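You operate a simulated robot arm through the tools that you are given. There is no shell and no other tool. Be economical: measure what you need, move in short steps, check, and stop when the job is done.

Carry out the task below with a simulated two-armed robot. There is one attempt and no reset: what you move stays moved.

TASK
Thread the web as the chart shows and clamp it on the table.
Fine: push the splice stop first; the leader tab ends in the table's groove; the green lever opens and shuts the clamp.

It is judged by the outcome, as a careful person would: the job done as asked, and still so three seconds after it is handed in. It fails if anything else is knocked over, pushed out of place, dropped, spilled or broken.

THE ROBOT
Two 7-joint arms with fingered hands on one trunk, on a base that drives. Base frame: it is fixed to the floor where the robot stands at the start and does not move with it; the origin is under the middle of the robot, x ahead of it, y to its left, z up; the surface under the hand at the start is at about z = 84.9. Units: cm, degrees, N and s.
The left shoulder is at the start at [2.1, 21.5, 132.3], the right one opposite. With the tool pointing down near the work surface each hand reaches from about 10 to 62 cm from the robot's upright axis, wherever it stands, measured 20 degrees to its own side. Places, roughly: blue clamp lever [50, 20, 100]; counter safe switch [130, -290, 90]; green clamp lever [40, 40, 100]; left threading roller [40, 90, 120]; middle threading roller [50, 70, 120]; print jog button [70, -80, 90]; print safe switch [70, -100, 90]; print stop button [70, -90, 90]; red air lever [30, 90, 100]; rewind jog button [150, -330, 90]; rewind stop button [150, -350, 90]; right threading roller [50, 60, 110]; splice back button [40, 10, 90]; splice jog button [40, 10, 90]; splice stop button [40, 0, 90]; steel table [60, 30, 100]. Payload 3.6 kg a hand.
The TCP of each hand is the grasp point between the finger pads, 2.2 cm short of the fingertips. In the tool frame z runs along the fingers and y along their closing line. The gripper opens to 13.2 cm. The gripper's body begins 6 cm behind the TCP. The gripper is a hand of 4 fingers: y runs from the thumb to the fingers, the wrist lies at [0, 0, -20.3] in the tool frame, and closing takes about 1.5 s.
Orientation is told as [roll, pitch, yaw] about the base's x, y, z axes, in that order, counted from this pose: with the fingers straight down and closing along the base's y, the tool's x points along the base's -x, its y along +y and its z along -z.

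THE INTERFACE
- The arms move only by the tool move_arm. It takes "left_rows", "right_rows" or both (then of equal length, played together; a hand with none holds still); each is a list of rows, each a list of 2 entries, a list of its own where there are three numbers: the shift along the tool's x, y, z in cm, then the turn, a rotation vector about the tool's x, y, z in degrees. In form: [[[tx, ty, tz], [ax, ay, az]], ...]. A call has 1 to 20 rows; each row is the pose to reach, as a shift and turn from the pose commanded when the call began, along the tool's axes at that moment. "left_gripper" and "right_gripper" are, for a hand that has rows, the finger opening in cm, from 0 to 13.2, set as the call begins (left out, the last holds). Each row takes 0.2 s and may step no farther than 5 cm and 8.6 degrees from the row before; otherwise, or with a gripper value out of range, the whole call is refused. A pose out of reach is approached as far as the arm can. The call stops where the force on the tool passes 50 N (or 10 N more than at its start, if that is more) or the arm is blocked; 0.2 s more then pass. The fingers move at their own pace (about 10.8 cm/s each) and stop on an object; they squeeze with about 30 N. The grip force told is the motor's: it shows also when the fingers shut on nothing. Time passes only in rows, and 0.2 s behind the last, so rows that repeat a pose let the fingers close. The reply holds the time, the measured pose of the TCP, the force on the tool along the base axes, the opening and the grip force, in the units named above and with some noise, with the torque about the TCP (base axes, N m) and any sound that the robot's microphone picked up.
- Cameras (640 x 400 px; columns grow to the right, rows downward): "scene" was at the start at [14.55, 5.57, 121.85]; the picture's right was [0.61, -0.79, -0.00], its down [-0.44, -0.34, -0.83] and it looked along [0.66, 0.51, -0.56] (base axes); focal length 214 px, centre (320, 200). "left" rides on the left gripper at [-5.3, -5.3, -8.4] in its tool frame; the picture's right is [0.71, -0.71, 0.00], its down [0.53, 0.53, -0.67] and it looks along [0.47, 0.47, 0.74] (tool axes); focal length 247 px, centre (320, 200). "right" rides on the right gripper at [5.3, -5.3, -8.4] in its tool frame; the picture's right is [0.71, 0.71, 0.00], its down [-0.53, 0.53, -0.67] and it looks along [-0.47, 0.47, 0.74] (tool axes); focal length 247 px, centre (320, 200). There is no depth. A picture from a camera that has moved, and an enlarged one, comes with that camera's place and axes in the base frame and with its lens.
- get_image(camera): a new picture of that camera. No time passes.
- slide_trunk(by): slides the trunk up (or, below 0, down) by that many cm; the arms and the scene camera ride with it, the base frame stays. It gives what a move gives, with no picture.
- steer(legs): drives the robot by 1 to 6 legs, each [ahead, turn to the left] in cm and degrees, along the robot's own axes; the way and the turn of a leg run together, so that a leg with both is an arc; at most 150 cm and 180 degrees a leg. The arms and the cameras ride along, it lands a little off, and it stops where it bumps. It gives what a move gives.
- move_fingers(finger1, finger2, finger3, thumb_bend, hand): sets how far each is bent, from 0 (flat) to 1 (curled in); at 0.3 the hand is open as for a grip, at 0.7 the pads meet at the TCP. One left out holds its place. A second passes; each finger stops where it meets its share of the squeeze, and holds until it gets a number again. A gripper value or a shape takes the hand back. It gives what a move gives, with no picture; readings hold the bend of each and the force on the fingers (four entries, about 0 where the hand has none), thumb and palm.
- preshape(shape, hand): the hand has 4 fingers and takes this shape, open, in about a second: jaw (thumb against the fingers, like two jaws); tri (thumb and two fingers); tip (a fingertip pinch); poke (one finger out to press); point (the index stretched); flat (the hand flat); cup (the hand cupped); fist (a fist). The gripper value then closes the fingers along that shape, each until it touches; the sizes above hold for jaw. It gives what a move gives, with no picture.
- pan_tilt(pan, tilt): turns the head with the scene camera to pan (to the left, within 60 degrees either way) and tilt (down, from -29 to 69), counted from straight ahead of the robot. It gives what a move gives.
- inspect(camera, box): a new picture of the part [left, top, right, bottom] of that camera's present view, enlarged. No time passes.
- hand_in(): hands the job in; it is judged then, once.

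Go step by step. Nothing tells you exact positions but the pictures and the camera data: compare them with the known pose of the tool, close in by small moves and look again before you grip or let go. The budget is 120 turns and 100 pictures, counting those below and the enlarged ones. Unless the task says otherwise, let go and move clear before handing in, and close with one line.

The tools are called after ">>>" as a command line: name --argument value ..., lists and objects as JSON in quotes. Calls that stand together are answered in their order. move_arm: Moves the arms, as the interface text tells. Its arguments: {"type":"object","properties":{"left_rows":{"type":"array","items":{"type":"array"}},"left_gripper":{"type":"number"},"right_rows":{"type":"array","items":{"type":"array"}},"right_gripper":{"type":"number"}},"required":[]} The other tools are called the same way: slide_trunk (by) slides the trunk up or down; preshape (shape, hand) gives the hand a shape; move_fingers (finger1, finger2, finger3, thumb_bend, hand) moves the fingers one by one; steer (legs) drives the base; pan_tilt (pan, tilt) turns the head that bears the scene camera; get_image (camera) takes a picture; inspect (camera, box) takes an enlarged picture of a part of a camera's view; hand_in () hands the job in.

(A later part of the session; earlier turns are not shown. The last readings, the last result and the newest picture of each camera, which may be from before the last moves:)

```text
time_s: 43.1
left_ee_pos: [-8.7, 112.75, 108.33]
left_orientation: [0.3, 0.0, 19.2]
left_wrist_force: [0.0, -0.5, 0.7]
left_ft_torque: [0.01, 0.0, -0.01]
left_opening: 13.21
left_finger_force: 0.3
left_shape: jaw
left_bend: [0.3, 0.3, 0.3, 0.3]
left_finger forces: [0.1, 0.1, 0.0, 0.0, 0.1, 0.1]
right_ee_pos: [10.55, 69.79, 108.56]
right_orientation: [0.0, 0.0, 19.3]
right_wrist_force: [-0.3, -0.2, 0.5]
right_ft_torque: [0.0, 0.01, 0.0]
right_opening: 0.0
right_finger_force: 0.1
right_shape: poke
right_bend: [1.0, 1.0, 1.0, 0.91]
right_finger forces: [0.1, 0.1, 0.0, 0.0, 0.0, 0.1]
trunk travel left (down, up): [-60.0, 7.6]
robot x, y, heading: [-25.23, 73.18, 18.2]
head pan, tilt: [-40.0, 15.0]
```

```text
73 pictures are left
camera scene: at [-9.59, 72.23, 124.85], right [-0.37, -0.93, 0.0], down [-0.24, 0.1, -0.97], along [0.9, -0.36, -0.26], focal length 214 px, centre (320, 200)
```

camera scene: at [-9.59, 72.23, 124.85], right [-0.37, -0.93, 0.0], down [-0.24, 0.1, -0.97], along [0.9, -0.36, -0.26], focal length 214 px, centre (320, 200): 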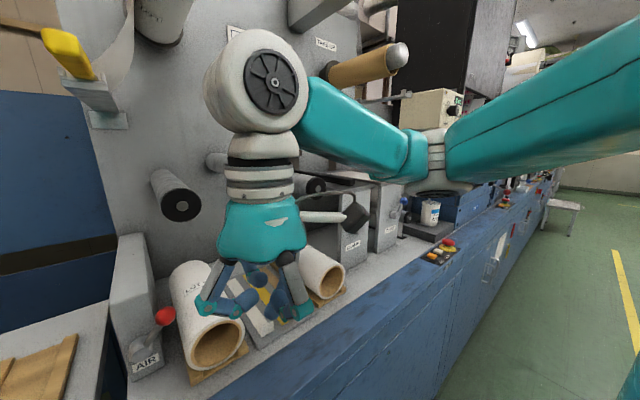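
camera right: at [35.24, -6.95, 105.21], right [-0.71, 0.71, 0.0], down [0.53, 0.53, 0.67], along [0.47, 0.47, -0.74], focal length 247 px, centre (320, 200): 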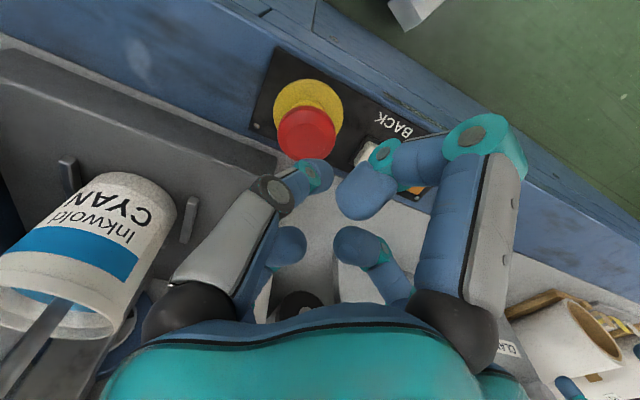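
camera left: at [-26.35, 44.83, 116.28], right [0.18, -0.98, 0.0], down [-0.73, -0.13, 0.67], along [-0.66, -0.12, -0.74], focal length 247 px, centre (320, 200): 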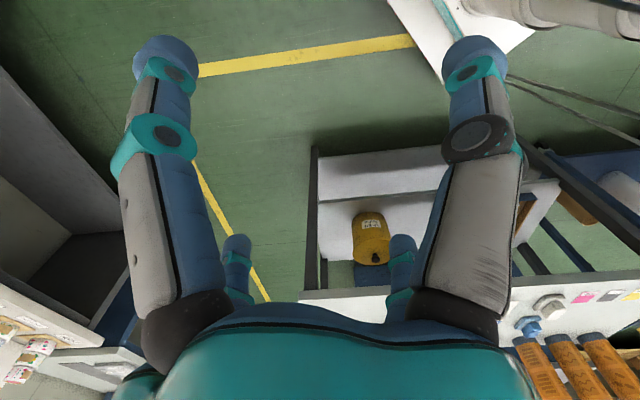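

Triangulating: handle tip near [21, 86, 134], left roller front [27.7, 80.3, 115.6], middle [34, 67.5, 119], right [37, 53.5, 115]. I'll raise the trunk, move the right hand aside, and bring the left hand up in front of the handle.

>>> slide_trunk --by 7

>>> move_arm --left_rows '[[[0, -3.5, -2.8], [0, 0, 0]], [[0, -7, -5.6], [0, 0, 0]], [[0, -10.5, -8.4], [0, 0, 0]], [[0, -14, -11.2], [0, 0, 0]], [[0, -17.5, -14], [0, 0, 0]], [[0, -21, -16.8], [0, 0, 0]], [[0, -24.5, -19.6], [0, 0, 0]], [[0, -28, -22.4], [0, 0, 0]], [[0, -31.5, -25.2], [0, 0, 0]], [[0, -35, -28], [0, 0, 0]]]' --right_rows '[[[0, -2, 0], [0, 0, 0]], [[0, -4, 0], [0, 0, 0]], [[0, -6, 0], [0, 0, 0]], [[0, -8, 0], [0, 0, 0]], [[0, -10, 0], [0, 0, 0]], [[0, -12, 0], [0, 0, 0]], [[0, -14, 0], [0, 0, 0]], [[0, -16, 0], [0, 0, 0]], [[0, -18, 0], [0, 0, 0]], [[0, -20, 0], [0, 0, 0]]]'

>>> pan_tilt --pan -5 --tilt 0

>>> get_image --camera "scene"

>>> get_image --camera "left"

```text
time_s: 44.2
left_ee_pos: [-8.68, 112.71, 115.33]
left_orientation: [0.3, 0.0, 19.2]
left_wrist_force: [-0.5, 1.1, 0.7]
left_ft_torque: [-0.02, 0.01, 0.02]
left_opening: 13.22
left_finger_force: 0.0
left_shape: jaw
left_bend: [0.3, 0.3, 0.3, 0.3]
left_finger forces: [0.0, 0.0, 0.0, 0.0, 0.0, 0.0]
right_ee_pos: [10.43, 69.84, 115.51]
right_orientation: [-0.1, 0.1, 19.2]
right_wrist_force: [-0.5, 0.2, -0.1]
right_ft_torque: [-0.01, 0.03, 0.0]
right_opening: 0.0
right_finger_force: 0.1
right_shape: poke
right_bend: [1.0, 1.0, 1.0, 0.91]
right_finger forces: [0.0, 0.0, 0.1, 0.0, 0.1, 0.0]
trunk travel left (down, up): [-67.0, 0.6]
robot x, y, heading: [-25.12, 72.98, 18.1]
head pan, tilt: [-40.0, 15.0]
```

```text
time_s: 46.4
left_ee_pos: [2.9, 79.12, 143.14]
left_orientation: [0.5, 0.0, 19.2]
left_wrist_force: [1.4, -0.6, 0.6]
left_ft_torque: [0.03, 0.01, -0.03]
left_opening: 13.2
left_finger_force: 0.0
left_shape: jaw
left_bend: [0.3, 0.3, 0.3, 0.3]
left_finger forces: [0.1, 0.0, 0.0, 0.1, 0.0, 0.0]
right_ee_pos: [16.92, 50.86, 115.43]
right_orientation: [0.1, 0.1, 19.4]
right_wrist_force: [0.0, 0.4, -0.1]
right_ft_torque: [0.01, -0.01, -0.01]
right_opening: 0.03
right_finger_force: 0.1
right_shape: poke
right_bend: [1.0, 1.0, 1.0, 0.91]
right_finger forces: [0.1, 0.0, 0.1, 0.0, 0.0, 0.1]
trunk travel left (down, up): [-67.0, 0.6]
robot x, y, heading: [-25.45, 73.54, 18.1]
head pan, tilt: [-40.0, 15.0]
```

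```text
time_s: 47.4
left_ee_pos: [2.92, 79.49, 143.12]
left_orientation: [0.3, 0.0, 19.2]
left_wrist_force: [-0.4, 0.2, 0.9]
left_ft_torque: [-0.01, -0.01, 0.03]
left_opening: 13.23
left_finger_force: 0.1
left_shape: jaw
left_bend: [0.3, 0.3, 0.3, 0.3]
left_finger forces: [0.0, 0.1, 0.0, 0.0, 0.1, 0.0]
right_ee_pos: [17.0, 51.1, 115.56]
right_orientation: [0.0, 0.0, 19.3]
right_wrist_force: [0.3, -0.5, -0.7]
right_ft_torque: [0.02, 0.0, 0.0]
right_opening: 0.0
right_finger_force: 0.1
right_shape: poke
right_bend: [1.0, 1.0, 1.0, 0.91]
right_finger forces: [0.0, 0.1, 0.1, 0.1, 0.0, 0.0]
trunk travel left (down, up): [-67.0, 0.6]
robot x, y, heading: [-25.27, 73.32, 18.1]
head pan, tilt: [-5.0, 0.0]
```

```text
72 pictures are left
camera scene: at [-9.49, 77.72, 134.28], right [0.22, -0.97, 0.0], down [0.0, 0.0, -1.0], along [0.97, 0.22, 0.0], focal length 214 px, centre (320, 200)
```

scene: 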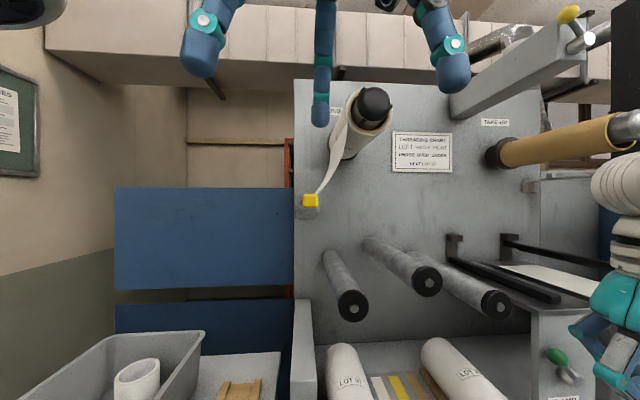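

```text
71 pictures are left
camera left: at [9.6, 76.21, 151.39], right [-0.43, -0.9, 0.0], down [-0.67, 0.32, 0.67], along [-0.6, 0.29, -0.74], focal length 247 px, centre (320, 200)
```

left: 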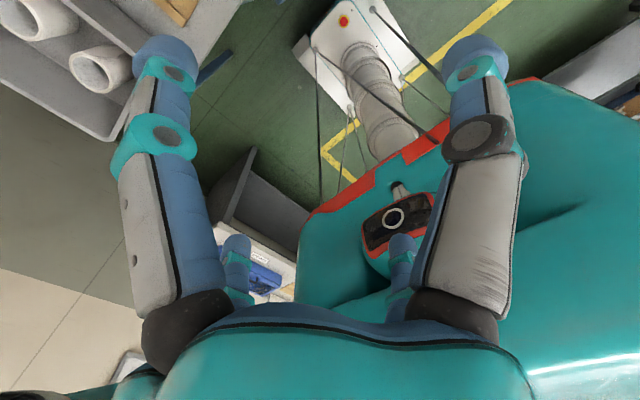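

The clear view confirms geometry; the table top is at about z=111 with its front-left corner near [43.4, 44.8]. Working position is better further right so both handle and lever are in reach, so I'll shift the robot about 27 cm to the right along the machine.

>>> steer --legs '[[0, -89], [27, 0], [0, 90]]'

```text
time_s: 50.3
left_ee_pos: [-4.61, 52.94, 143.15]
left_orientation: [0.3, 0.0, -37.4]
left_wrist_force: [-0.4, -0.5, -0.4]
left_ft_torque: [-0.01, -0.02, 0.01]
left_opening: 13.19
left_finger_force: 0.1
left_shape: jaw
left_bend: [0.3, 0.3, 0.3, 0.3]
left_finger forces: [0.0, 0.0, 0.0, 0.0, 0.1, 0.0]
right_ee_pos: [-20.7, 25.35, 115.62]
right_orientation: [0.1, 0.0, -37.3]
right_wrist_force: [0.2, 0.3, -0.5]
right_ft_torque: [0.01, -0.03, 0.01]
right_opening: 0.0
right_finger_force: 0.0
right_shape: poke
right_bend: [1.0, 1.0, 1.0, 0.91]
right_finger forces: [0.1, 0.0, 0.0, 0.0, 0.0, 0.1]
trunk travel left (down, up): [-67.0, 0.6]
robot x, y, heading: [-22.95, 76.59, -40.5]
head pan, tilt: [-5.0, 0.0]
stopped in leg 1: the robot was blocked; the commanded pose is now the measured one
```

>>> steer --legs '[[-18, 0], [0, -31], [42, 0], [0, 60]]'

```text
time_s: 58.5
left_ee_pos: [4.25, 36.76, 143.26]
left_orientation: [0.1, 0.0, -9.1]
left_wrist_force: [-1.1, -0.2, 0.8]
left_ft_torque: [-0.01, 0.01, -0.01]
left_opening: 13.2
left_finger_force: 0.1
left_shape: jaw
left_bend: [0.3, 0.3, 0.3, 0.3]
left_finger forces: [0.1, 0.1, 0.1, 0.0, 0.0, 0.1]
right_ee_pos: [3.34, 4.89, 115.83]
right_orientation: [-0.1, -0.2, -8.7]
right_wrist_force: [-0.4, 0.3, 0.2]
right_ft_torque: [-0.03, 0.0, 0.02]
right_opening: 0.03
right_finger_force: 0.1
right_shape: poke
right_bend: [1.0, 1.0, 1.0, 0.91]
right_finger forces: [0.1, 0.1, 0.1, 0.0, 0.0, 0.0]
trunk travel left (down, up): [-67.0, 0.6]
robot x, y, heading: [-24.19, 44.12, -12.4]
head pan, tilt: [-5.0, 0.0]
stopped in leg 4: the robot was blocked; the commanded pose is now the measured one
```

>>> steer --legs '[[9, 0], [0, 31]]'

>>> pan_tilt --pan 15 --tilt 5

>>> get_image --camera "scene"

```text
time_s: 61.1
left_ee_pos: [12.87, 50.47, 143.29]
left_orientation: [0.3, 0.1, 22.1]
left_wrist_force: [-0.4, -0.3, -0.4]
left_ft_torque: [-0.01, -0.03, 0.0]
left_opening: 13.19
left_finger_force: 0.0
left_shape: jaw
left_bend: [0.3, 0.3, 0.3, 0.3]
left_finger forces: [0.0, 0.0, 0.0, 0.0, 0.1, 0.1]
right_ee_pos: [28.6, 22.58, 115.75]
right_orientation: [0.0, -0.1, 22.5]
right_wrist_force: [0.2, -0.1, -1.4]
right_ft_torque: [0.0, 0.0, 0.02]
right_opening: 0.0
right_finger_force: 0.1
right_shape: poke
right_bend: [1.0, 1.0, 1.0, 0.91]
right_finger forces: [0.0, 0.0, 0.0, 0.0, 0.0, 0.0]
trunk travel left (down, up): [-67.0, 0.6]
robot x, y, heading: [-14.53, 40.42, 18.7]
head pan, tilt: [-5.0, 0.0]
```

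```text
time_s: 62.0
left_ee_pos: [12.94, 50.4, 143.35]
left_orientation: [0.4, 0.0, 21.9]
left_wrist_force: [-0.3, 0.9, 0.1]
left_ft_torque: [0.01, -0.01, 0.0]
left_opening: 13.21
left_finger_force: 0.2
left_shape: jaw
left_bend: [0.3, 0.3, 0.3, 0.3]
left_finger forces: [0.0, 0.0, 0.0, 0.0, 0.0, 0.0]
right_ee_pos: [28.69, 22.65, 115.75]
right_orientation: [0.1, -0.1, 22.4]
right_wrist_force: [0.1, 0.6, 0.4]
right_ft_torque: [0.02, -0.02, -0.03]
right_opening: 0.0
right_finger_force: 0.0
right_shape: poke
right_bend: [1.0, 1.0, 1.0, 0.91]
right_finger forces: [0.0, 0.0, 0.0, 0.1, 0.1, 0.0]
trunk travel left (down, up): [-67.0, 0.6]
robot x, y, heading: [-14.54, 40.17, 18.9]
head pan, tilt: [15.0, 5.0]
```

```text
70 pictures are left
camera scene: at [0.25, 47.98, 133.49], right [0.55, -0.83, 0.0], down [-0.07, -0.05, -1.0], along [0.83, 0.55, -0.09], focal length 214 px, centre (320, 200)
```

scene: 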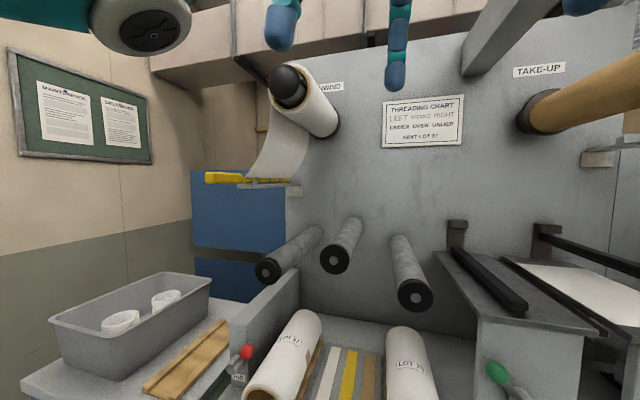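

Good position. I'll inspect the leader tab and the green table closely.

>>> inspect --camera "scene" --box '[190, 60, 350, 200]'

>>> inspect --camera "scene" --box '[420, 210, 640, 400]'

```text
2.86 times, centred on (270, 130) of scene
camera zoom: at [0.25, 47.98, 133.49], right [0.55, -0.83, 0.0], down [-0.07, -0.05, -1.0], along [0.83, 0.55, -0.09], focal length 613 px, centre (463, 400)
```

zoom: 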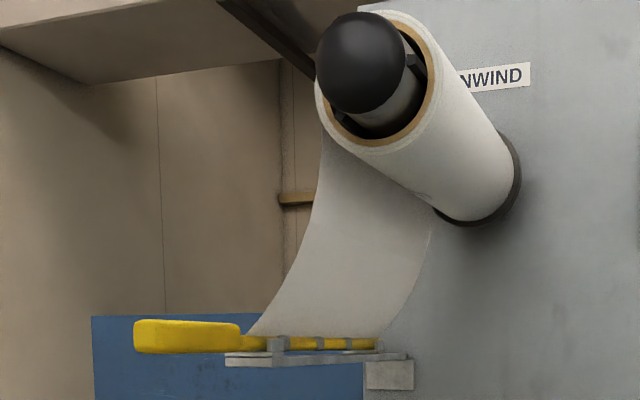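

```text
2.11 times, centred on (530, 305) of scene
camera zoom: at [0.25, 47.98, 133.49], right [0.55, -0.83, 0.0], down [-0.07, -0.05, -1.0], along [0.83, 0.55, -0.09], focal length 452 px, centre (-122, -21)
```

zoom: 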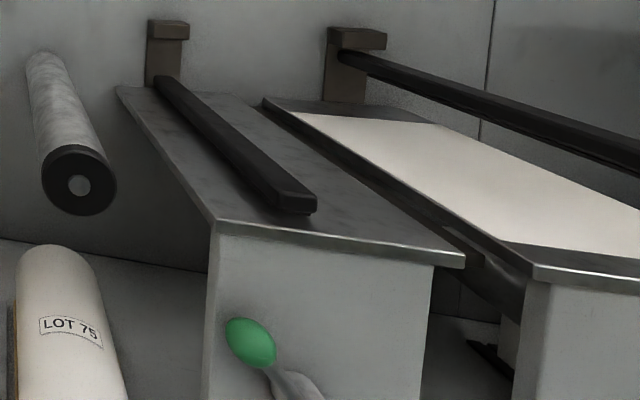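

The tab is a thick yellow handle with a thinner bar on a cradle. The green clamp's bar is down (shut) while the blue one's is raised, so I must open green first; I'll look at the levers.

>>> pan_tilt --pan -5 --tilt 35

>>> get_image --camera "scene"

>>> inspect --camera "scene" --box '[320, 80, 560, 230]'

>>> get_image --camera "right"

```text
time_s: 62.9
left_ee_pos: [13.03, 50.36, 143.26]
left_orientation: [0.3, 0.0, 22.1]
left_wrist_force: [-0.1, -0.3, -0.6]
left_ft_torque: [-0.04, 0.01, -0.02]
left_opening: 13.21
left_finger_force: 0.0
left_shape: jaw
left_bend: [0.3, 0.3, 0.3, 0.3]
left_finger forces: [0.0, 0.0, 0.1, 0.0, 0.0, 0.0]
right_ee_pos: [28.69, 22.7, 115.87]
right_orientation: [0.0, 0.1, 22.4]
right_wrist_force: [0.0, 0.2, 0.4]
right_ft_torque: [0.01, 0.01, -0.03]
right_opening: 0.0
right_finger_force: 0.0
right_shape: poke
right_bend: [1.0, 1.0, 1.0, 0.91]
right_finger forces: [0.1, 0.0, 0.0, 0.0, 0.0, 0.1]
trunk travel left (down, up): [-67.0, 0.6]
robot x, y, heading: [-14.67, 40.12, 18.7]
head pan, tilt: [-5.0, 35.0]
```

```text
67 pictures are left
camera scene: at [1.14, 45.04, 128.67], right [0.24, -0.97, 0.0], down [-0.56, -0.14, -0.82], along [0.8, 0.19, -0.57], focal length 214 px, centre (320, 200)
```

scene: 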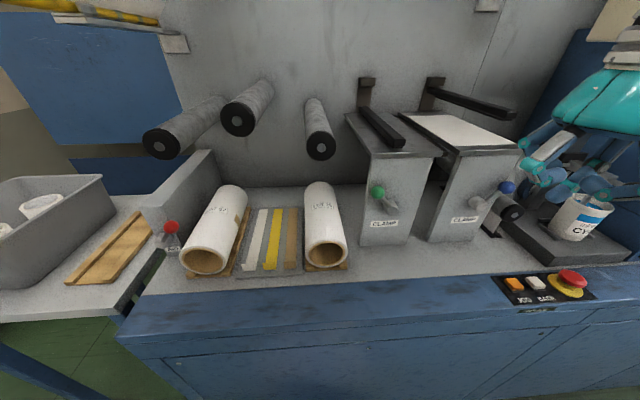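

```text
2.67 times, centred on (440, 155) of scene
camera zoom: at [1.14, 45.04, 128.67], right [0.24, -0.97, 0.0], down [-0.56, -0.14, -0.82], along [0.8, 0.19, -0.57], focal length 572 px, centre (0, 320)
```

zoom: 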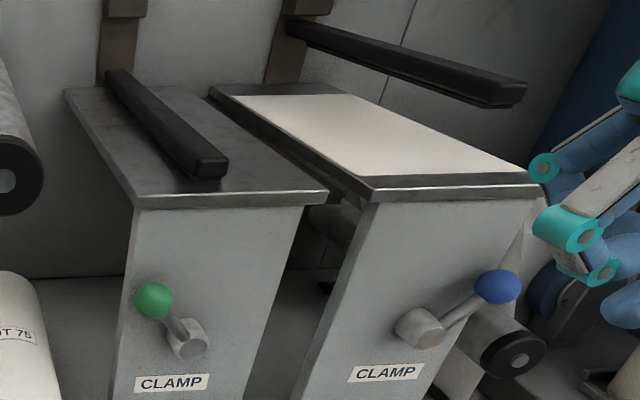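

```text
65 pictures are left
camera right: at [25.79, 15.79, 124.14], right [-0.92, 0.38, 0.0], down [0.29, 0.69, 0.67], along [0.26, 0.62, -0.74], focal length 247 px, centre (320, 200)
```

right: 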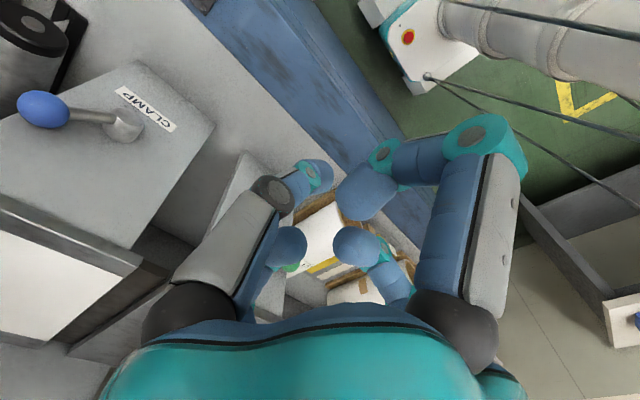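

Green's clamp is shut with the lever up-left; blue is open with its lever up-right. I'll point the right hand forward, closed, and bring it to the left of the green knob (knob about [40.4, 42.3, 104.3], hub about [42.7, 38.6, 99.6]).

>>> preshape --shape "jaw" --hand "right"

>>> move_arm --right_rows '[[[-1, 2, 1.3], [0, -7.8, 0]], [[-2, 4.2, 2.6], [0, -15.6, 0]], [[-3, 6.3, 3.9], [0, -23.4, 0]], [[-4, 8.4, 5.2], [0, -31.2, 0]], [[-5, 10.5, 6.5], [0, -39, 0]], [[-6, 12.6, 7.8], [0, -46.8, 0]], [[-7, 14.7, 9.1], [0, -54.6, 0]], [[-8, 16.8, 10.4], [0, -62.4, 0]], [[-9.5, 19, 11.8], [0, -70, 0]]]' --right_gripper 0

>>> get_image --camera "scene"

>>> get_image --camera "right"

```text
time_s: 63.8
left_ee_pos: [12.8, 50.32, 143.27]
left_orientation: [0.3, 0.1, 21.9]
left_wrist_force: [-0.7, 0.1, 0.8]
left_ft_torque: [0.0, -0.02, -0.02]
left_opening: 13.2
left_finger_force: 0.1
left_shape: jaw
left_bend: [0.3, 0.3, 0.3, 0.3]
left_finger forces: [0.1, 0.1, 0.0, 0.0, 0.0, 0.0]
right_ee_pos: [28.68, 22.63, 115.8]
right_orientation: [0.0, 0.0, 22.4]
right_wrist_force: [0.5, -0.4, 0.5]
right_ft_torque: [0.01, -0.03, 0.0]
right_opening: 13.21
right_finger_force: 0.0
right_shape: jaw
right_bend: [0.3, 0.3, 0.3, 0.3]
right_finger forces: [0.1, 0.0, 0.1, 0.0, 0.1, 0.1]
trunk travel left (down, up): [-67.0, 0.6]
robot x, y, heading: [-14.46, 40.75, 18.8]
head pan, tilt: [-5.0, 35.0]
```

```text
time_s: 65.8
left_ee_pos: [12.94, 50.51, 143.42]
left_orientation: [0.3, 0.1, 22.1]
left_wrist_force: [-0.4, 0.1, -0.1]
left_ft_torque: [-0.04, 0.0, 0.01]
left_opening: 13.22
left_finger_force: 0.0
left_shape: jaw
left_bend: [0.3, 0.3, 0.3, 0.3]
left_finger forces: [0.1, 0.0, 0.1, 0.0, 0.1, 0.1]
right_ee_pos: [30.01, 43.92, 103.95]
right_orientation: [-0.2, -70.2, 22.6]
right_wrist_force: [0.7, -0.1, 0.3]
right_ft_torque: [0.01, 0.0, 0.01]
right_opening: 0.01
right_finger_force: 30.4
right_shape: jaw
right_bend: [0.7, 0.7, 0.7, 0.7]
right_finger forces: [0.0, 0.1, 0.1, 0.0, 0.0, 0.0]
trunk travel left (down, up): [-67.0, 0.6]
robot x, y, heading: [-14.88, 40.0, 18.6]
head pan, tilt: [-5.0, 35.0]
```

```text
64 pictures are left
camera scene: at [1.09, 45.1, 128.67], right [0.24, -0.97, 0.0], down [-0.56, -0.14, -0.82], along [0.8, 0.19, -0.57], focal length 214 px, centre (320, 200)
```

scene: 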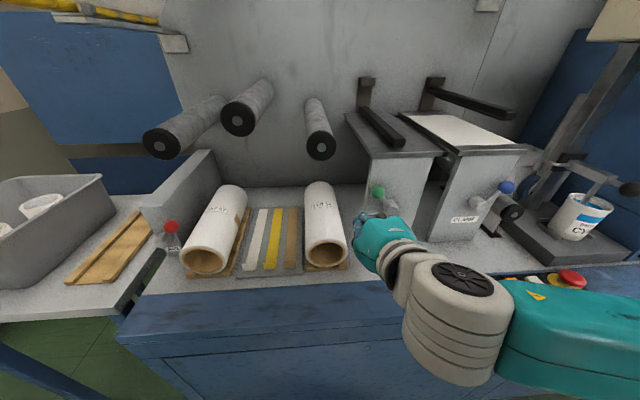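

```text
63 pictures are left
camera right: at [23.22, 35.38, 101.79], right [-0.49, 0.56, -0.67], down [-0.62, 0.32, 0.72], along [0.62, 0.77, 0.19], focal length 247 px, centre (320, 200)
```

right: 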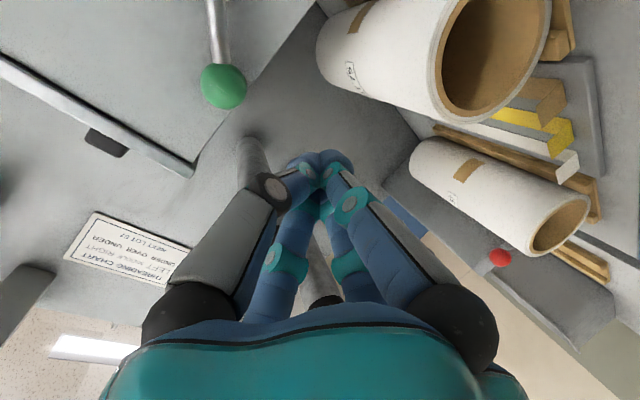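

Fingers form a cone, knob confirmed where I put it. I'll go forward beside the knob and start pushing it right.

>>> move_arm --right_rows '[[[-1.7, -0.2, 4], [0, 0, 0]], [[-3.35, -0.5, 8], [0, 0, 0]], [[-3.35, -2, 8], [0, 0, 0]], [[-3.5, -4, 7.9], [0, 0, 0]], [[-3.8, -6, 7.8], [0, 0, 0]], [[-4, -8, 7.7], [0, 0, 0]]]'

>>> inspect --camera "scene" --box '[320, 80, 560, 230]'

>>> get_image --camera "right"

```text
time_s: 67.2
left_ee_pos: [13.12, 50.26, 143.34]
left_orientation: [0.3, 0.2, 22.1]
left_wrist_force: [-0.5, -1.4, -0.5]
left_ft_torque: [-0.01, 0.04, 0.01]
left_opening: 13.22
left_finger_force: 0.0
left_shape: jaw
left_bend: [0.3, 0.3, 0.3, 0.3]
left_finger forces: [0.0, 0.0, 0.0, 0.1, 0.1, 0.0]
right_ee_pos: [41.39, 39.23, 104.83]
right_orientation: [-0.6, -69.7, 22.6]
right_wrist_force: [-1.2, -0.5, -0.1]
right_ft_torque: [0.02, -0.01, 0.02]
right_opening: 0.0
right_finger_force: 30.0
right_shape: jaw
right_bend: [0.7, 0.7, 0.7, 0.7]
right_finger forces: [0.0, 0.0, 0.0, 0.0, 0.0, 0.0]
trunk travel left (down, up): [-67.0, 0.6]
robot x, y, heading: [-14.44, 40.46, 18.7]
head pan, tilt: [-5.0, 35.0]
```

```text
2.67 times, centred on (440, 155) of scene
camera zoom: at [1.33, 44.9, 128.63], right [0.24, -0.97, 0.0], down [-0.56, -0.13, -0.82], along [0.79, 0.19, -0.58], focal length 572 px, centre (0, 320)
```

zoom: 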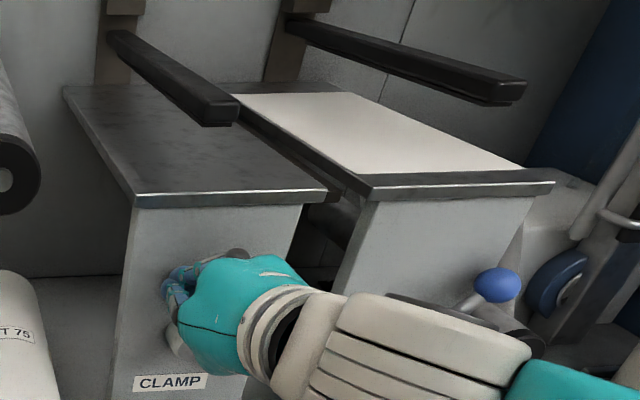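

```text
61 pictures are left
camera right: at [34.51, 30.74, 102.67], right [-0.49, 0.56, -0.67], down [-0.61, 0.32, 0.72], along [0.62, 0.76, 0.18], focal length 247 px, centre (320, 200)
```

right: 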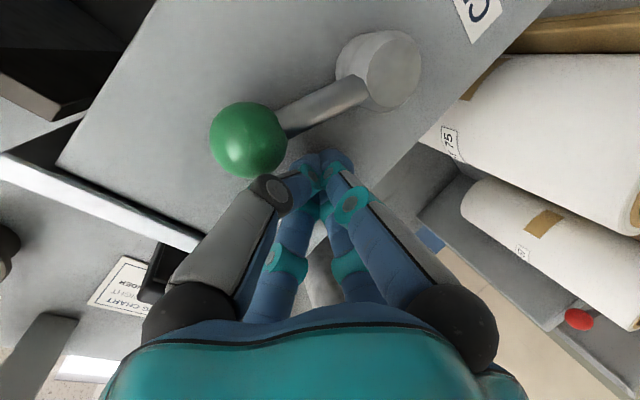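

The green clamp bar has risen. I'll nudge a little further to bring the lever to its stop, then withdraw.

>>> move_arm --right_rows '[[[0, -1, 0], [0, 0, 0]], [[0.3, -2, 0], [0, 0, 0]], [[0.8, -3, 0], [0, 0, 0]], [[1.2, -4, 0], [0, 0, 0]]]'

>>> inspect --camera "scene" --box '[320, 80, 560, 230]'

>>> get_image --camera "right"

```text
time_s: 68.2
left_ee_pos: [12.45, 50.69, 143.32]
left_orientation: [0.0, 0.1, 22.1]
left_wrist_force: [-0.1, 0.1, 1.7]
left_ft_torque: [-0.01, -0.03, 0.0]
left_opening: 13.18
left_finger_force: 0.0
left_shape: jaw
left_bend: [0.3, 0.3, 0.3, 0.3]
left_finger forces: [0.0, 0.0, 0.0, 0.1, 0.0, 0.0]
right_ee_pos: [41.81, 36.73, 104.4]
right_orientation: [0.7, -70.4, 22.5]
right_wrist_force: [-14.2, 19.3, 9.1]
right_ft_torque: [-0.06, -0.08, -0.02]
right_opening: 0.02
right_finger_force: 30.0
right_shape: jaw
right_bend: [0.7, 0.7, 0.7, 0.7]
right_finger forces: [0.1, 0.0, 0.0, 0.0, 24.7, 0.1]
trunk travel left (down, up): [-67.0, 0.6]
robot x, y, heading: [-14.74, 40.3, 18.6]
head pan, tilt: [-5.0, 35.0]
```

```text
2.67 times, centred on (440, 155) of scene
camera zoom: at [0.78, 45.34, 128.71], right [0.24, -0.97, 0.0], down [-0.56, -0.14, -0.82], along [0.8, 0.19, -0.57], focal length 572 px, centre (0, 320)
```

zoom: 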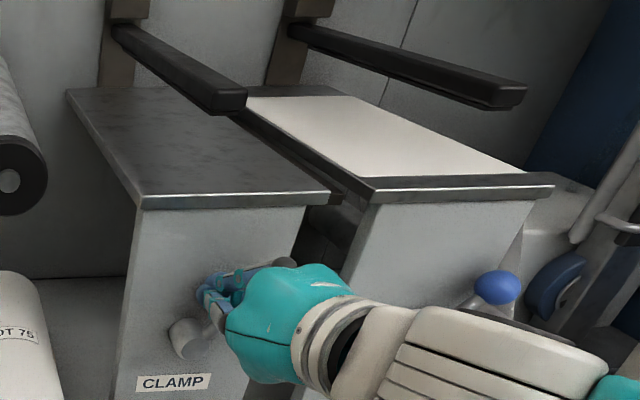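

```text
59 pictures are left
camera right: at [35.05, 28.03, 102.16], right [-0.5, 0.56, -0.66], down [-0.62, 0.3, 0.72], along [0.6, 0.77, 0.2], focal length 247 px, centre (320, 200)
```

right: 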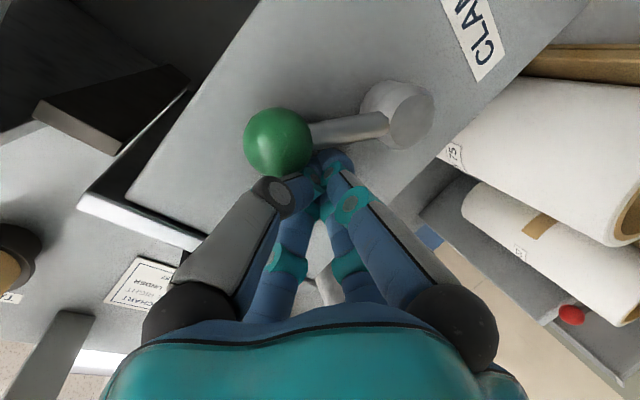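

The clamp is fully open and at its stop. I'll withdraw the right hand and look for the groove on the table.

>>> move_arm --right_rows '[[[0, 1, 0], [0, 0, 0]], [[0, 1.2, -4], [0, 0, 0]], [[0, 1, -8], [0, 0, 0]], [[0.5, -3, -11], [0, 0, 0]], [[1, -7, -13], [0, 0, 0]], [[2, -11, -14], [0, 0, 0]]]'

>>> inspect --camera "scene" --box '[330, 60, 470, 170]'

>>> pan_tilt --pan -12 --tilt 12

>>> inspect --camera "scene" --box '[300, 150, 460, 270]'

```text
refused: row 4 steps farther than a row can; nothing moved
```

```text
3.64 times, centred on (400, 115) of scene
camera zoom: at [0.78, 45.34, 128.71], right [0.24, -0.97, 0.0], down [-0.56, -0.14, -0.82], along [0.8, 0.19, -0.57], focal length 780 px, centre (29, 509)
```

zoom: 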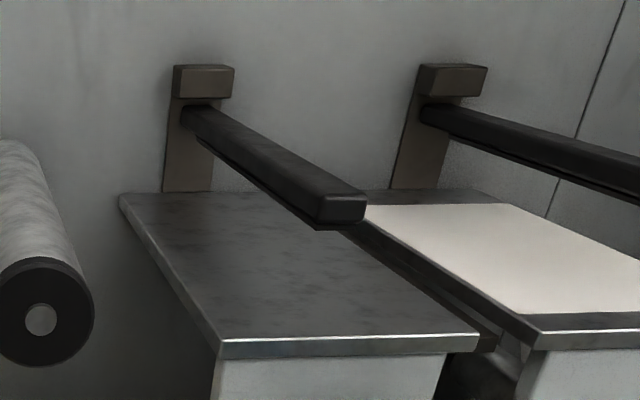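

```text
time_s: 69.1
left_ee_pos: [12.46, 50.76, 143.34]
left_orientation: [0.0, 0.0, 22.1]
left_wrist_force: [0.0, 0.0, 0.6]
left_ft_torque: [-0.01, 0.01, 0.0]
left_opening: 13.21
left_finger_force: 0.0
left_shape: jaw
left_bend: [0.3, 0.3, 0.3, 0.3]
left_finger forces: [0.0, 0.1, 0.1, 0.0, 0.0, 0.1]
right_ee_pos: [41.76, 36.56, 104.46]
right_orientation: [0.5, -70.6, 22.5]
right_wrist_force: [-15.9, 23.1, 10.2]
right_ft_torque: [-0.09, -0.04, -0.02]
right_opening: 0.0
right_finger_force: 30.3
right_shape: jaw
right_bend: [0.7, 0.7, 0.7, 0.7]
right_finger forces: [0.0, 0.0, 0.0, 0.1, 28.5, 0.1]
trunk travel left (down, up): [-67.0, 0.6]
robot x, y, heading: [-14.42, 40.57, 18.7]
head pan, tilt: [-12.0, 12.0]
```

```text
3.33 times, centred on (380, 210) of scene
camera zoom: at [1.45, 44.39, 132.39], right [0.12, -0.99, 0.0], down [-0.2, -0.03, -0.98], along [0.97, 0.11, -0.21], focal length 715 px, centre (120, 167)
```

zoom: 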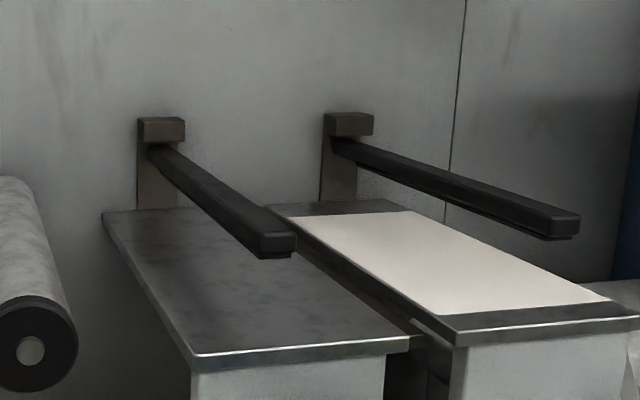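

A dark channel runs along the right edge of the green table, between the two tables: that looks like the groove. I'll withdraw the right hand and enlarge it further.

>>> move_arm --right_rows '[[[0, 1, 0], [0, 0, 0]], [[0, 1.2, -4], [0, 0, 0]], [[0, 1, -8], [0, 0, 0]], [[0.5, -2.5, -10], [0, 0, 0]], [[1, -6, -12], [0, 0, 0]], [[2, -10, -13], [0, 0, 0]]]'

>>> pan_tilt --pan -12 --tilt 25

>>> inspect --camera "scene" --box '[330, 130, 430, 195]'

>>> inspect --camera "scene" --box '[300, 100, 500, 225]'

```text
time_s: 70.5
left_ee_pos: [12.96, 50.38, 143.27]
left_orientation: [0.3, 0.0, 22.0]
left_wrist_force: [0.4, 0.3, -0.4]
left_ft_torque: [0.01, -0.03, -0.04]
left_opening: 13.23
left_finger_force: 0.0
left_shape: jaw
left_bend: [0.3, 0.3, 0.3, 0.3]
left_finger forces: [0.0, 0.0, 0.1, 0.0, 0.0, 0.0]
right_ee_pos: [34.23, 21.66, 106.56]
right_orientation: [0.2, -70.1, 22.2]
right_wrist_force: [-0.9, 0.0, -0.3]
right_ft_torque: [0.0, 0.01, 0.02]
right_opening: 0.0
right_finger_force: 29.9
right_shape: jaw
right_bend: [0.7, 0.7, 0.7, 0.7]
right_finger forces: [0.0, 0.1, 0.0, 0.0, 0.1, 0.0]
trunk travel left (down, up): [-67.0, 0.6]
robot x, y, heading: [-14.24, 40.21, 18.7]
head pan, tilt: [-12.0, 12.0]
```

```text
time_s: 71.2
left_ee_pos: [12.83, 50.33, 143.21]
left_orientation: [0.3, 0.0, 22.0]
left_wrist_force: [-1.3, 0.2, 0.6]
left_ft_torque: [0.02, -0.01, -0.03]
left_opening: 13.19
left_finger_force: 0.0
left_shape: jaw
left_bend: [0.3, 0.3, 0.3, 0.3]
left_finger forces: [0.0, 0.0, 0.1, 0.0, 0.0, 0.0]
right_ee_pos: [34.17, 21.79, 106.62]
right_orientation: [-0.1, -70.2, 22.5]
right_wrist_force: [0.7, 0.1, 0.5]
right_ft_torque: [-0.02, 0.02, -0.03]
right_opening: 0.0
right_finger_force: 29.8
right_shape: jaw
right_bend: [0.7, 0.7, 0.7, 0.7]
right_finger forces: [0.1, 0.1, 0.1, 0.0, 0.1, 0.0]
trunk travel left (down, up): [-67.0, 0.6]
robot x, y, heading: [-14.49, 40.33, 18.6]
head pan, tilt: [-12.0, 25.0]
```

```text
6.15 times, centred on (380, 162) of scene
camera zoom: at [1.7, 44.03, 130.25], right [0.12, -0.99, 0.0], down [-0.42, -0.05, -0.91], along [0.9, 0.11, -0.42], focal length 1320 px, centre (-49, 431)
```

zoom: 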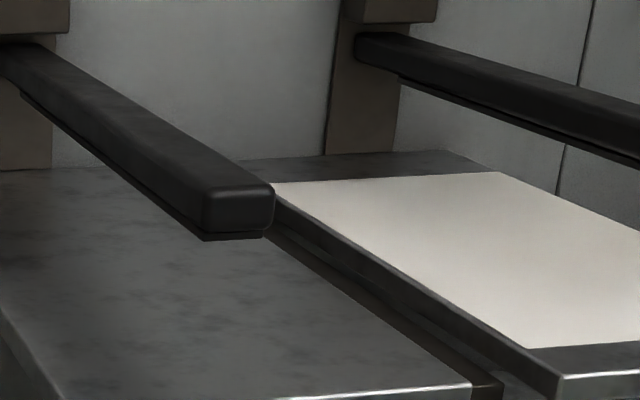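

```text
3.20 times, centred on (400, 162) of scene
camera zoom: at [1.7, 44.03, 130.25], right [0.12, -0.99, 0.0], down [-0.42, -0.05, -0.91], along [0.9, 0.11, -0.42], focal length 686 px, centre (64, 320)
```

zoom: 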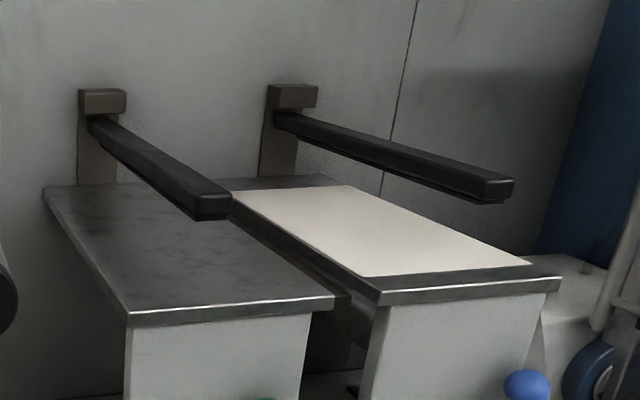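

The groove is the recess along the green table's right edge. Now the left hand: turn it to point at the machine and come up in front of the yellow handle.

>>> move_arm --left_rows '[[[-1.1, 2.7, 0.8], [0, -8.2, 0]], [[-2.3, 5.5, 1.7], [0, -16.4, 0]], [[-3.4, 8.2, 2.5], [0, -24.6, 0]], [[-4.5, 11, 3.4], [0, -32.8, 0]], [[-5.7, 13.7, 4.2], [0, -41, 0]], [[-6.8, 16.5, 5], [0, -49.2, 0]], [[-8, 19.2, 5.9], [0, -57.4, 0]], [[-9.1, 22, 6.8], [0, -65.6, 0]], [[-10.2, 24.7, 7.6], [0, -73.8, 0]], [[-11.4, 27.5, 8.4], [0, -82, 0]], [[-12.5, 30.3, 9.3], [0, -90, 0]]]'

>>> get_image --camera "left"

>>> pan_tilt --pan 30 --tilt 8

>>> get_image --camera "scene"

```text
time_s: 73.6
left_ee_pos: [21.67, 82.81, 138.18]
left_orientation: [1.7, -78.6, 20.4]
left_wrist_force: [0.4, -0.6, 0.1]
left_ft_torque: [0.0, 0.03, 0.02]
left_opening: 13.19
left_finger_force: 0.1
left_shape: jaw
left_bend: [0.3, 0.3, 0.3, 0.3]
left_finger forces: [0.1, 0.0, 0.0, 0.1, 0.0, 0.0]
left hand out of reach, approached as far as the arm can: row 6, 7, 8, 9, 10, 11
right_ee_pos: [34.31, 21.67, 106.49]
right_orientation: [0.0, -70.1, 22.3]
right_wrist_force: [-0.2, 0.0, 0.6]
right_ft_torque: [-0.03, 0.03, -0.02]
right_opening: 0.0
right_finger_force: 30.5
right_shape: jaw
right_bend: [0.7, 0.7, 0.7, 0.7]
right_finger forces: [0.0, 0.0, 0.1, 0.0, 0.0, 0.0]
trunk travel left (down, up): [-67.0, 0.6]
robot x, y, heading: [-14.62, 40.6, 18.6]
head pan, tilt: [-12.0, 25.0]
```

```text
54 pictures are left
camera left: at [16.95, 75.31, 144.96], right [0.13, -0.7, -0.7], down [-0.9, 0.21, -0.38], along [0.41, 0.68, -0.61], focal length 247 px, centre (320, 200)
```

left: 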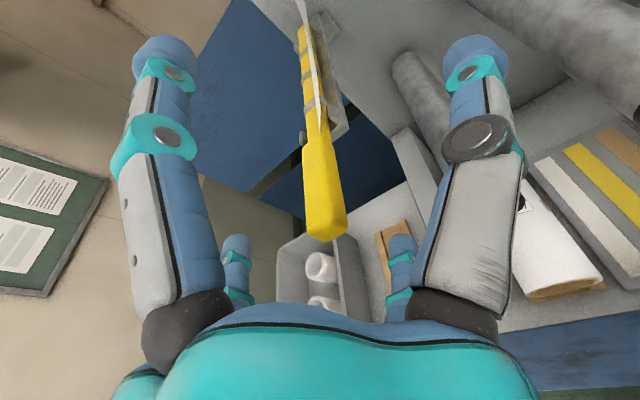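

```text
time_s: 74.7
left_ee_pos: [21.55, 82.89, 138.09]
left_orientation: [1.5, -78.5, 20.5]
left_wrist_force: [-0.8, 0.6, -0.1]
left_ft_torque: [-0.03, -0.01, 0.03]
left_opening: 13.22
left_finger_force: 0.1
left_shape: jaw
left_bend: [0.3, 0.3, 0.3, 0.3]
left_finger forces: [0.1, 0.0, 0.0, 0.0, 0.0, 0.1]
right_ee_pos: [34.22, 21.75, 106.65]
right_orientation: [-0.1, -70.1, 22.5]
right_wrist_force: [0.0, -0.2, 0.6]
right_ft_torque: [0.02, -0.01, -0.02]
right_opening: 0.01
right_finger_force: 30.3
right_shape: jaw
right_bend: [0.7, 0.7, 0.7, 0.7]
right_finger forces: [0.1, 0.1, 0.0, 0.1, 0.0, 0.1]
trunk travel left (down, up): [-67.0, 0.6]
robot x, y, heading: [-14.64, 40.75, 19.0]
head pan, tilt: [30.0, 8.0]
```

```text
53 pictures are left
camera scene: at [-1.34, 49.91, 133.01], right [0.75, -0.66, 0.0], down [-0.09, -0.1, -0.99], along [0.65, 0.74, -0.14], focal length 214 px, centre (320, 200)
```

scene: 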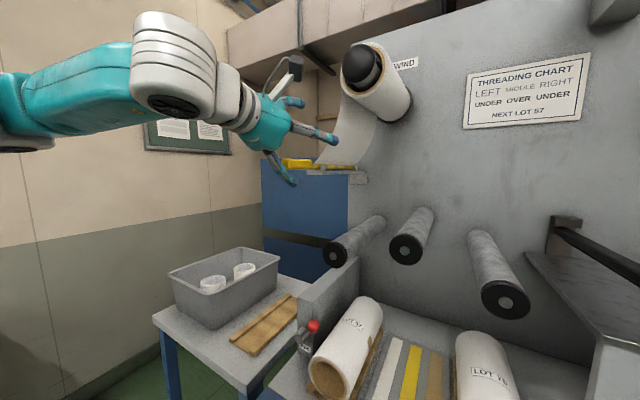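

The hand arrived slightly high and right of the handle, which already lies between the open fingers. I'll centre it, level the hand and check.

>>> move_arm --left_rows '[[[1.2, 1, 1], [0, -4, 0]], [[2.4, 2, 2], [0, -8, 0]], [[3.7, 3.2, 2.9], [0, -11, 0]]]'

>>> get_image --camera "left"

>>> inspect --camera "scene" --box '[200, 80, 400, 205]'

```text
time_s: 75.5
left_ee_pos: [21.51, 82.98, 138.21]
left_orientation: [1.6, -78.4, 20.4]
left_wrist_force: [0.7, -0.5, -1.1]
left_ft_torque: [-0.04, 0.03, -0.02]
left_opening: 13.21
left_finger_force: 0.0
left_shape: jaw
left_bend: [0.3, 0.3, 0.3, 0.3]
left_finger forces: [0.1, 0.1, 0.0, 0.0, 0.0, 0.0]
left hand out of reach, approached as far as the arm can: row 1, 2, 3
right_ee_pos: [34.16, 21.77, 106.66]
right_orientation: [-0.1, -70.0, 22.4]
right_wrist_force: [0.7, -0.2, -0.3]
right_ft_torque: [-0.03, -0.05, 0.0]
right_opening: 0.03
right_finger_force: 30.2
right_shape: jaw
right_bend: [0.7, 0.7, 0.7, 0.7]
right_finger forces: [0.1, 0.0, 0.0, 0.0, 0.0, 0.1]
trunk travel left (down, up): [-67.0, 0.6]
robot x, y, heading: [-14.5, 40.31, 18.6]
head pan, tilt: [30.0, 8.0]
```

```text
52 pictures are left
camera left: at [16.79, 75.32, 145.0], right [0.13, -0.7, -0.7], down [-0.9, 0.21, -0.38], along [0.41, 0.68, -0.61], focal length 247 px, centre (320, 200)
```

left: 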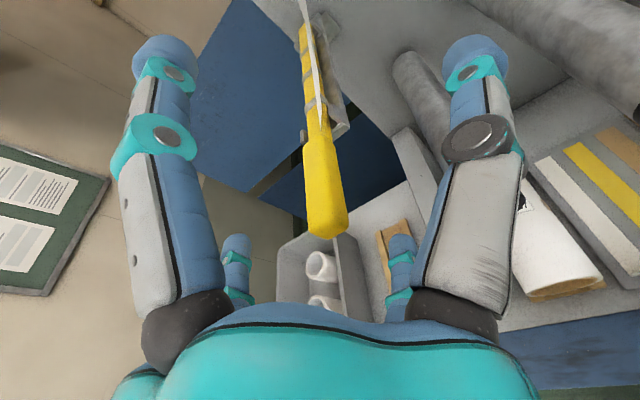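

```text
3.20 times, centred on (300, 142) of scene
camera zoom: at [-1.36, 49.91, 133.01], right [0.75, -0.66, 0.0], down [-0.09, -0.1, -0.99], along [0.65, 0.74, -0.14], focal length 686 px, centre (384, 384)
```

zoom: 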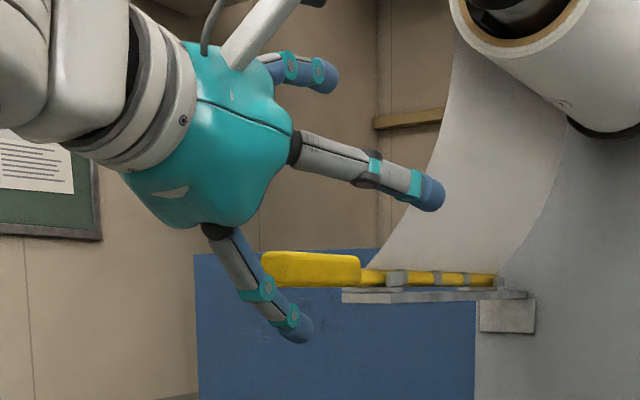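

The hand didn't move: the earlier target is too close to the shoulder, and shifts count from that commanded pose. A small test turn will show from where it counts.

>>> move_arm --left_rows '[[[0, 0, 2], [0, 8, 0]]]'

```text
time_s: 75.9
left_ee_pos: [23.3, 83.75, 137.69]
left_orientation: [0.9, -70.3, 21.1]
left_wrist_force: [0.2, 0.2, 0.2]
left_ft_torque: [0.0, -0.03, 0.0]
left_opening: 13.2
left_finger_force: 0.0
left_shape: jaw
left_bend: [0.3, 0.3, 0.3, 0.3]
left_finger forces: [0.0, 0.1, 0.0, 0.0, 0.0, 0.1]
right_ee_pos: [34.21, 21.81, 106.57]
right_orientation: [0.0, -70.0, 22.4]
right_wrist_force: [0.3, 0.8, 0.9]
right_ft_torque: [-0.01, 0.0, 0.01]
right_opening: 0.0
right_finger_force: 29.5
right_shape: jaw
right_bend: [0.7, 0.7, 0.7, 0.7]
right_finger forces: [0.1, 0.0, 0.0, 0.0, 0.0, 0.0]
trunk travel left (down, up): [-67.0, 0.6]
robot x, y, heading: [-14.76, 40.2, 18.6]
head pan, tilt: [30.0, 8.0]
```

Shifts count from the measured pose, so the level attitude itself was out of reach; a 20-degree down pitch works fine for gripping the handle's sides. Centring on the handle now.

>>> move_arm --left_rows '[[[1.1, 1, 0.5], [0, 0, 0]], [[2.2, 2, 1], [0, 0, 0]], [[3.4, 2.9, 1.5], [0, 0, 0]]]'

>>> get_image --camera "left"

>>> inspect --camera "scene" --box '[200, 80, 400, 205]'

```text
time_s: 76.7
left_ee_pos: [22.49, 86.64, 134.1]
left_orientation: [1.0, -70.5, 21.1]
left_wrist_force: [0.3, -0.7, 0.0]
left_ft_torque: [0.01, 0.0, 0.0]
left_opening: 13.21
left_finger_force: 0.0
left_shape: jaw
left_bend: [0.3, 0.3, 0.3, 0.3]
left_finger forces: [0.1, 0.1, 0.1, 0.1, 0.1, 0.0]
right_ee_pos: [34.02, 21.9, 106.57]
right_orientation: [-0.1, -70.1, 22.5]
right_wrist_force: [-0.5, 0.4, 0.3]
right_ft_torque: [0.02, -0.01, 0.03]
right_opening: 0.01
right_finger_force: 30.4
right_shape: jaw
right_bend: [0.7, 0.7, 0.7, 0.7]
right_finger forces: [0.1, 0.0, 0.0, 0.0, 0.0, 0.1]
trunk travel left (down, up): [-67.0, 0.6]
robot x, y, heading: [-14.68, 40.04, 18.9]
head pan, tilt: [30.0, 8.0]
```

```text
50 pictures are left
camera left: at [18.63, 79.32, 141.87], right [0.05, -0.74, -0.67], down [-0.94, 0.19, -0.27], along [0.33, 0.65, -0.69], focal length 247 px, centre (320, 200)
```

left: 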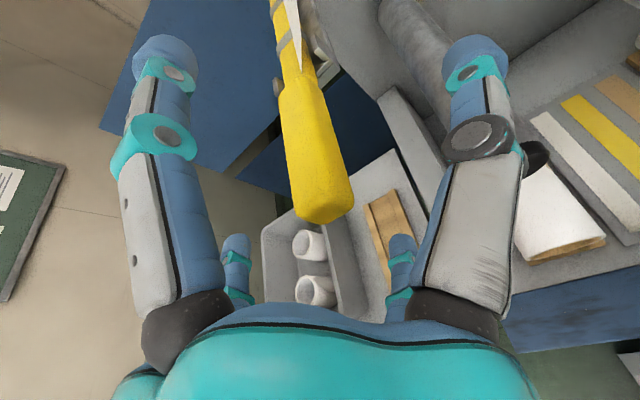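

```text
3.20 times, centred on (300, 142) of scene
camera zoom: at [-1.4, 49.94, 133.01], right [0.75, -0.66, 0.0], down [-0.09, -0.1, -0.99], along [0.65, 0.74, -0.14], focal length 686 px, centre (384, 384)
```

zoom: 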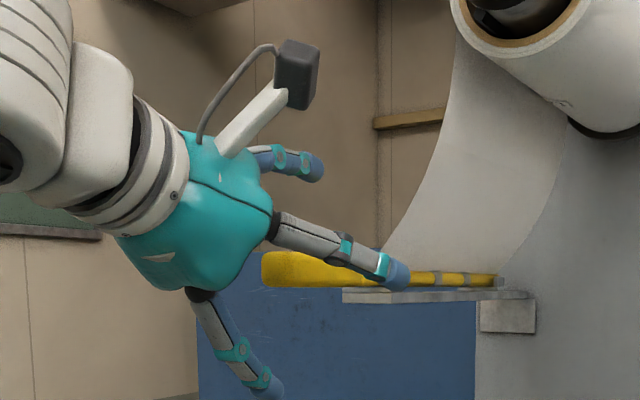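

TCP sits right at the handle's end; I'll go 2 cm further along it, then close.

>>> move_arm --left_rows '[[[-0.35, 0, 0.95], [0, 0, 0]], [[-0.7, 0, 1.9], [0, 0, 0]]]'

>>> move_arm --left_rows '[[[0, 0, 0], [0, 0, 0]], [[0, 0, 0], [0, 0, 0]], [[0, 0, 0], [0, 0, 0]], [[0, 0, 0], [0, 0, 0]], [[0, 0, 0], [0, 0, 0]], [[0, 0, 0], [0, 0, 0]], [[0, 0, 0], [0, 0, 0]]]' --left_gripper 0

>>> get_image --camera "left"

>>> inspect --camera "scene" --box '[200, 80, 400, 205]'

```text
time_s: 77.3
left_ee_pos: [24.44, 87.28, 134.0]
left_orientation: [1.0, -70.5, 21.0]
left_wrist_force: [0.0, 0.5, -1.3]
left_ft_torque: [-0.02, -0.01, -0.01]
left_opening: 13.16
left_finger_force: 0.1
left_shape: jaw
left_bend: [0.3, 0.3, 0.3, 0.3]
left_finger forces: [0.0, 0.1, 0.0, 0.0, 0.0, 0.1]
right_ee_pos: [34.11, 21.73, 106.64]
right_orientation: [-0.1, -70.1, 22.3]
right_wrist_force: [-0.1, 0.0, 0.1]
right_ft_torque: [-0.03, 0.01, -0.03]
right_opening: 0.0
right_finger_force: 30.2
right_shape: jaw
right_bend: [0.7, 0.7, 0.7, 0.7]
right_finger forces: [0.0, 0.0, 0.1, 0.1, 0.0, 0.0]
trunk travel left (down, up): [-67.0, 0.6]
robot x, y, heading: [-14.15, 40.45, 18.7]
head pan, tilt: [30.0, 8.0]
```

```text
time_s: 78.9
left_ee_pos: [24.24, 87.27, 134.15]
left_orientation: [1.0, -70.5, 21.2]
left_wrist_force: [0.3, -0.4, 0.9]
left_ft_torque: [0.05, -0.29, -0.03]
left_opening: 2.04
left_finger_force: 30.0
left_shape: jaw
left_bend: [0.78, 0.74, 0.73, 0.7]
left_finger forces: [27.6, 26.1, 25.5, 0.0, 27.6, 0.1]
right_ee_pos: [34.28, 21.74, 106.53]
right_orientation: [0.0, -70.1, 22.4]
right_wrist_force: [-0.1, 0.2, -0.3]
right_ft_torque: [-0.02, 0.0, 0.0]
right_opening: 0.0
right_finger_force: 30.1
right_shape: jaw
right_bend: [0.7, 0.7, 0.7, 0.7]
right_finger forces: [0.0, 0.0, 0.0, 0.1, 0.0, 0.1]
trunk travel left (down, up): [-67.0, 0.6]
robot x, y, heading: [-14.7, 40.2, 18.8]
head pan, tilt: [30.0, 8.0]
```

```text
48 pictures are left
camera left: at [20.57, 79.98, 141.87], right [0.05, -0.74, -0.67], down [-0.94, 0.19, -0.27], along [0.33, 0.65, -0.69], focal length 247 px, centre (320, 200)
```

left: 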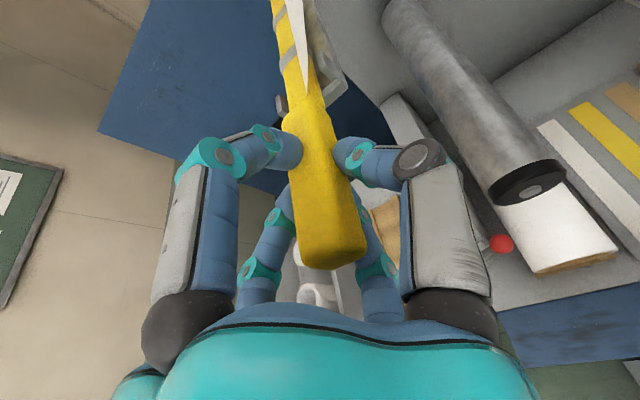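

```text
3.20 times, centred on (300, 142) of scene
camera zoom: at [-1.36, 49.9, 133.01], right [0.75, -0.66, 0.0], down [-0.09, -0.1, -0.99], along [0.65, 0.74, -0.14], focal length 686 px, centre (384, 384)
```

zoom: 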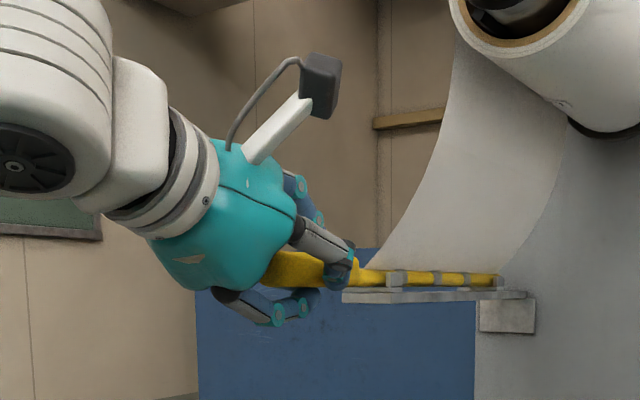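

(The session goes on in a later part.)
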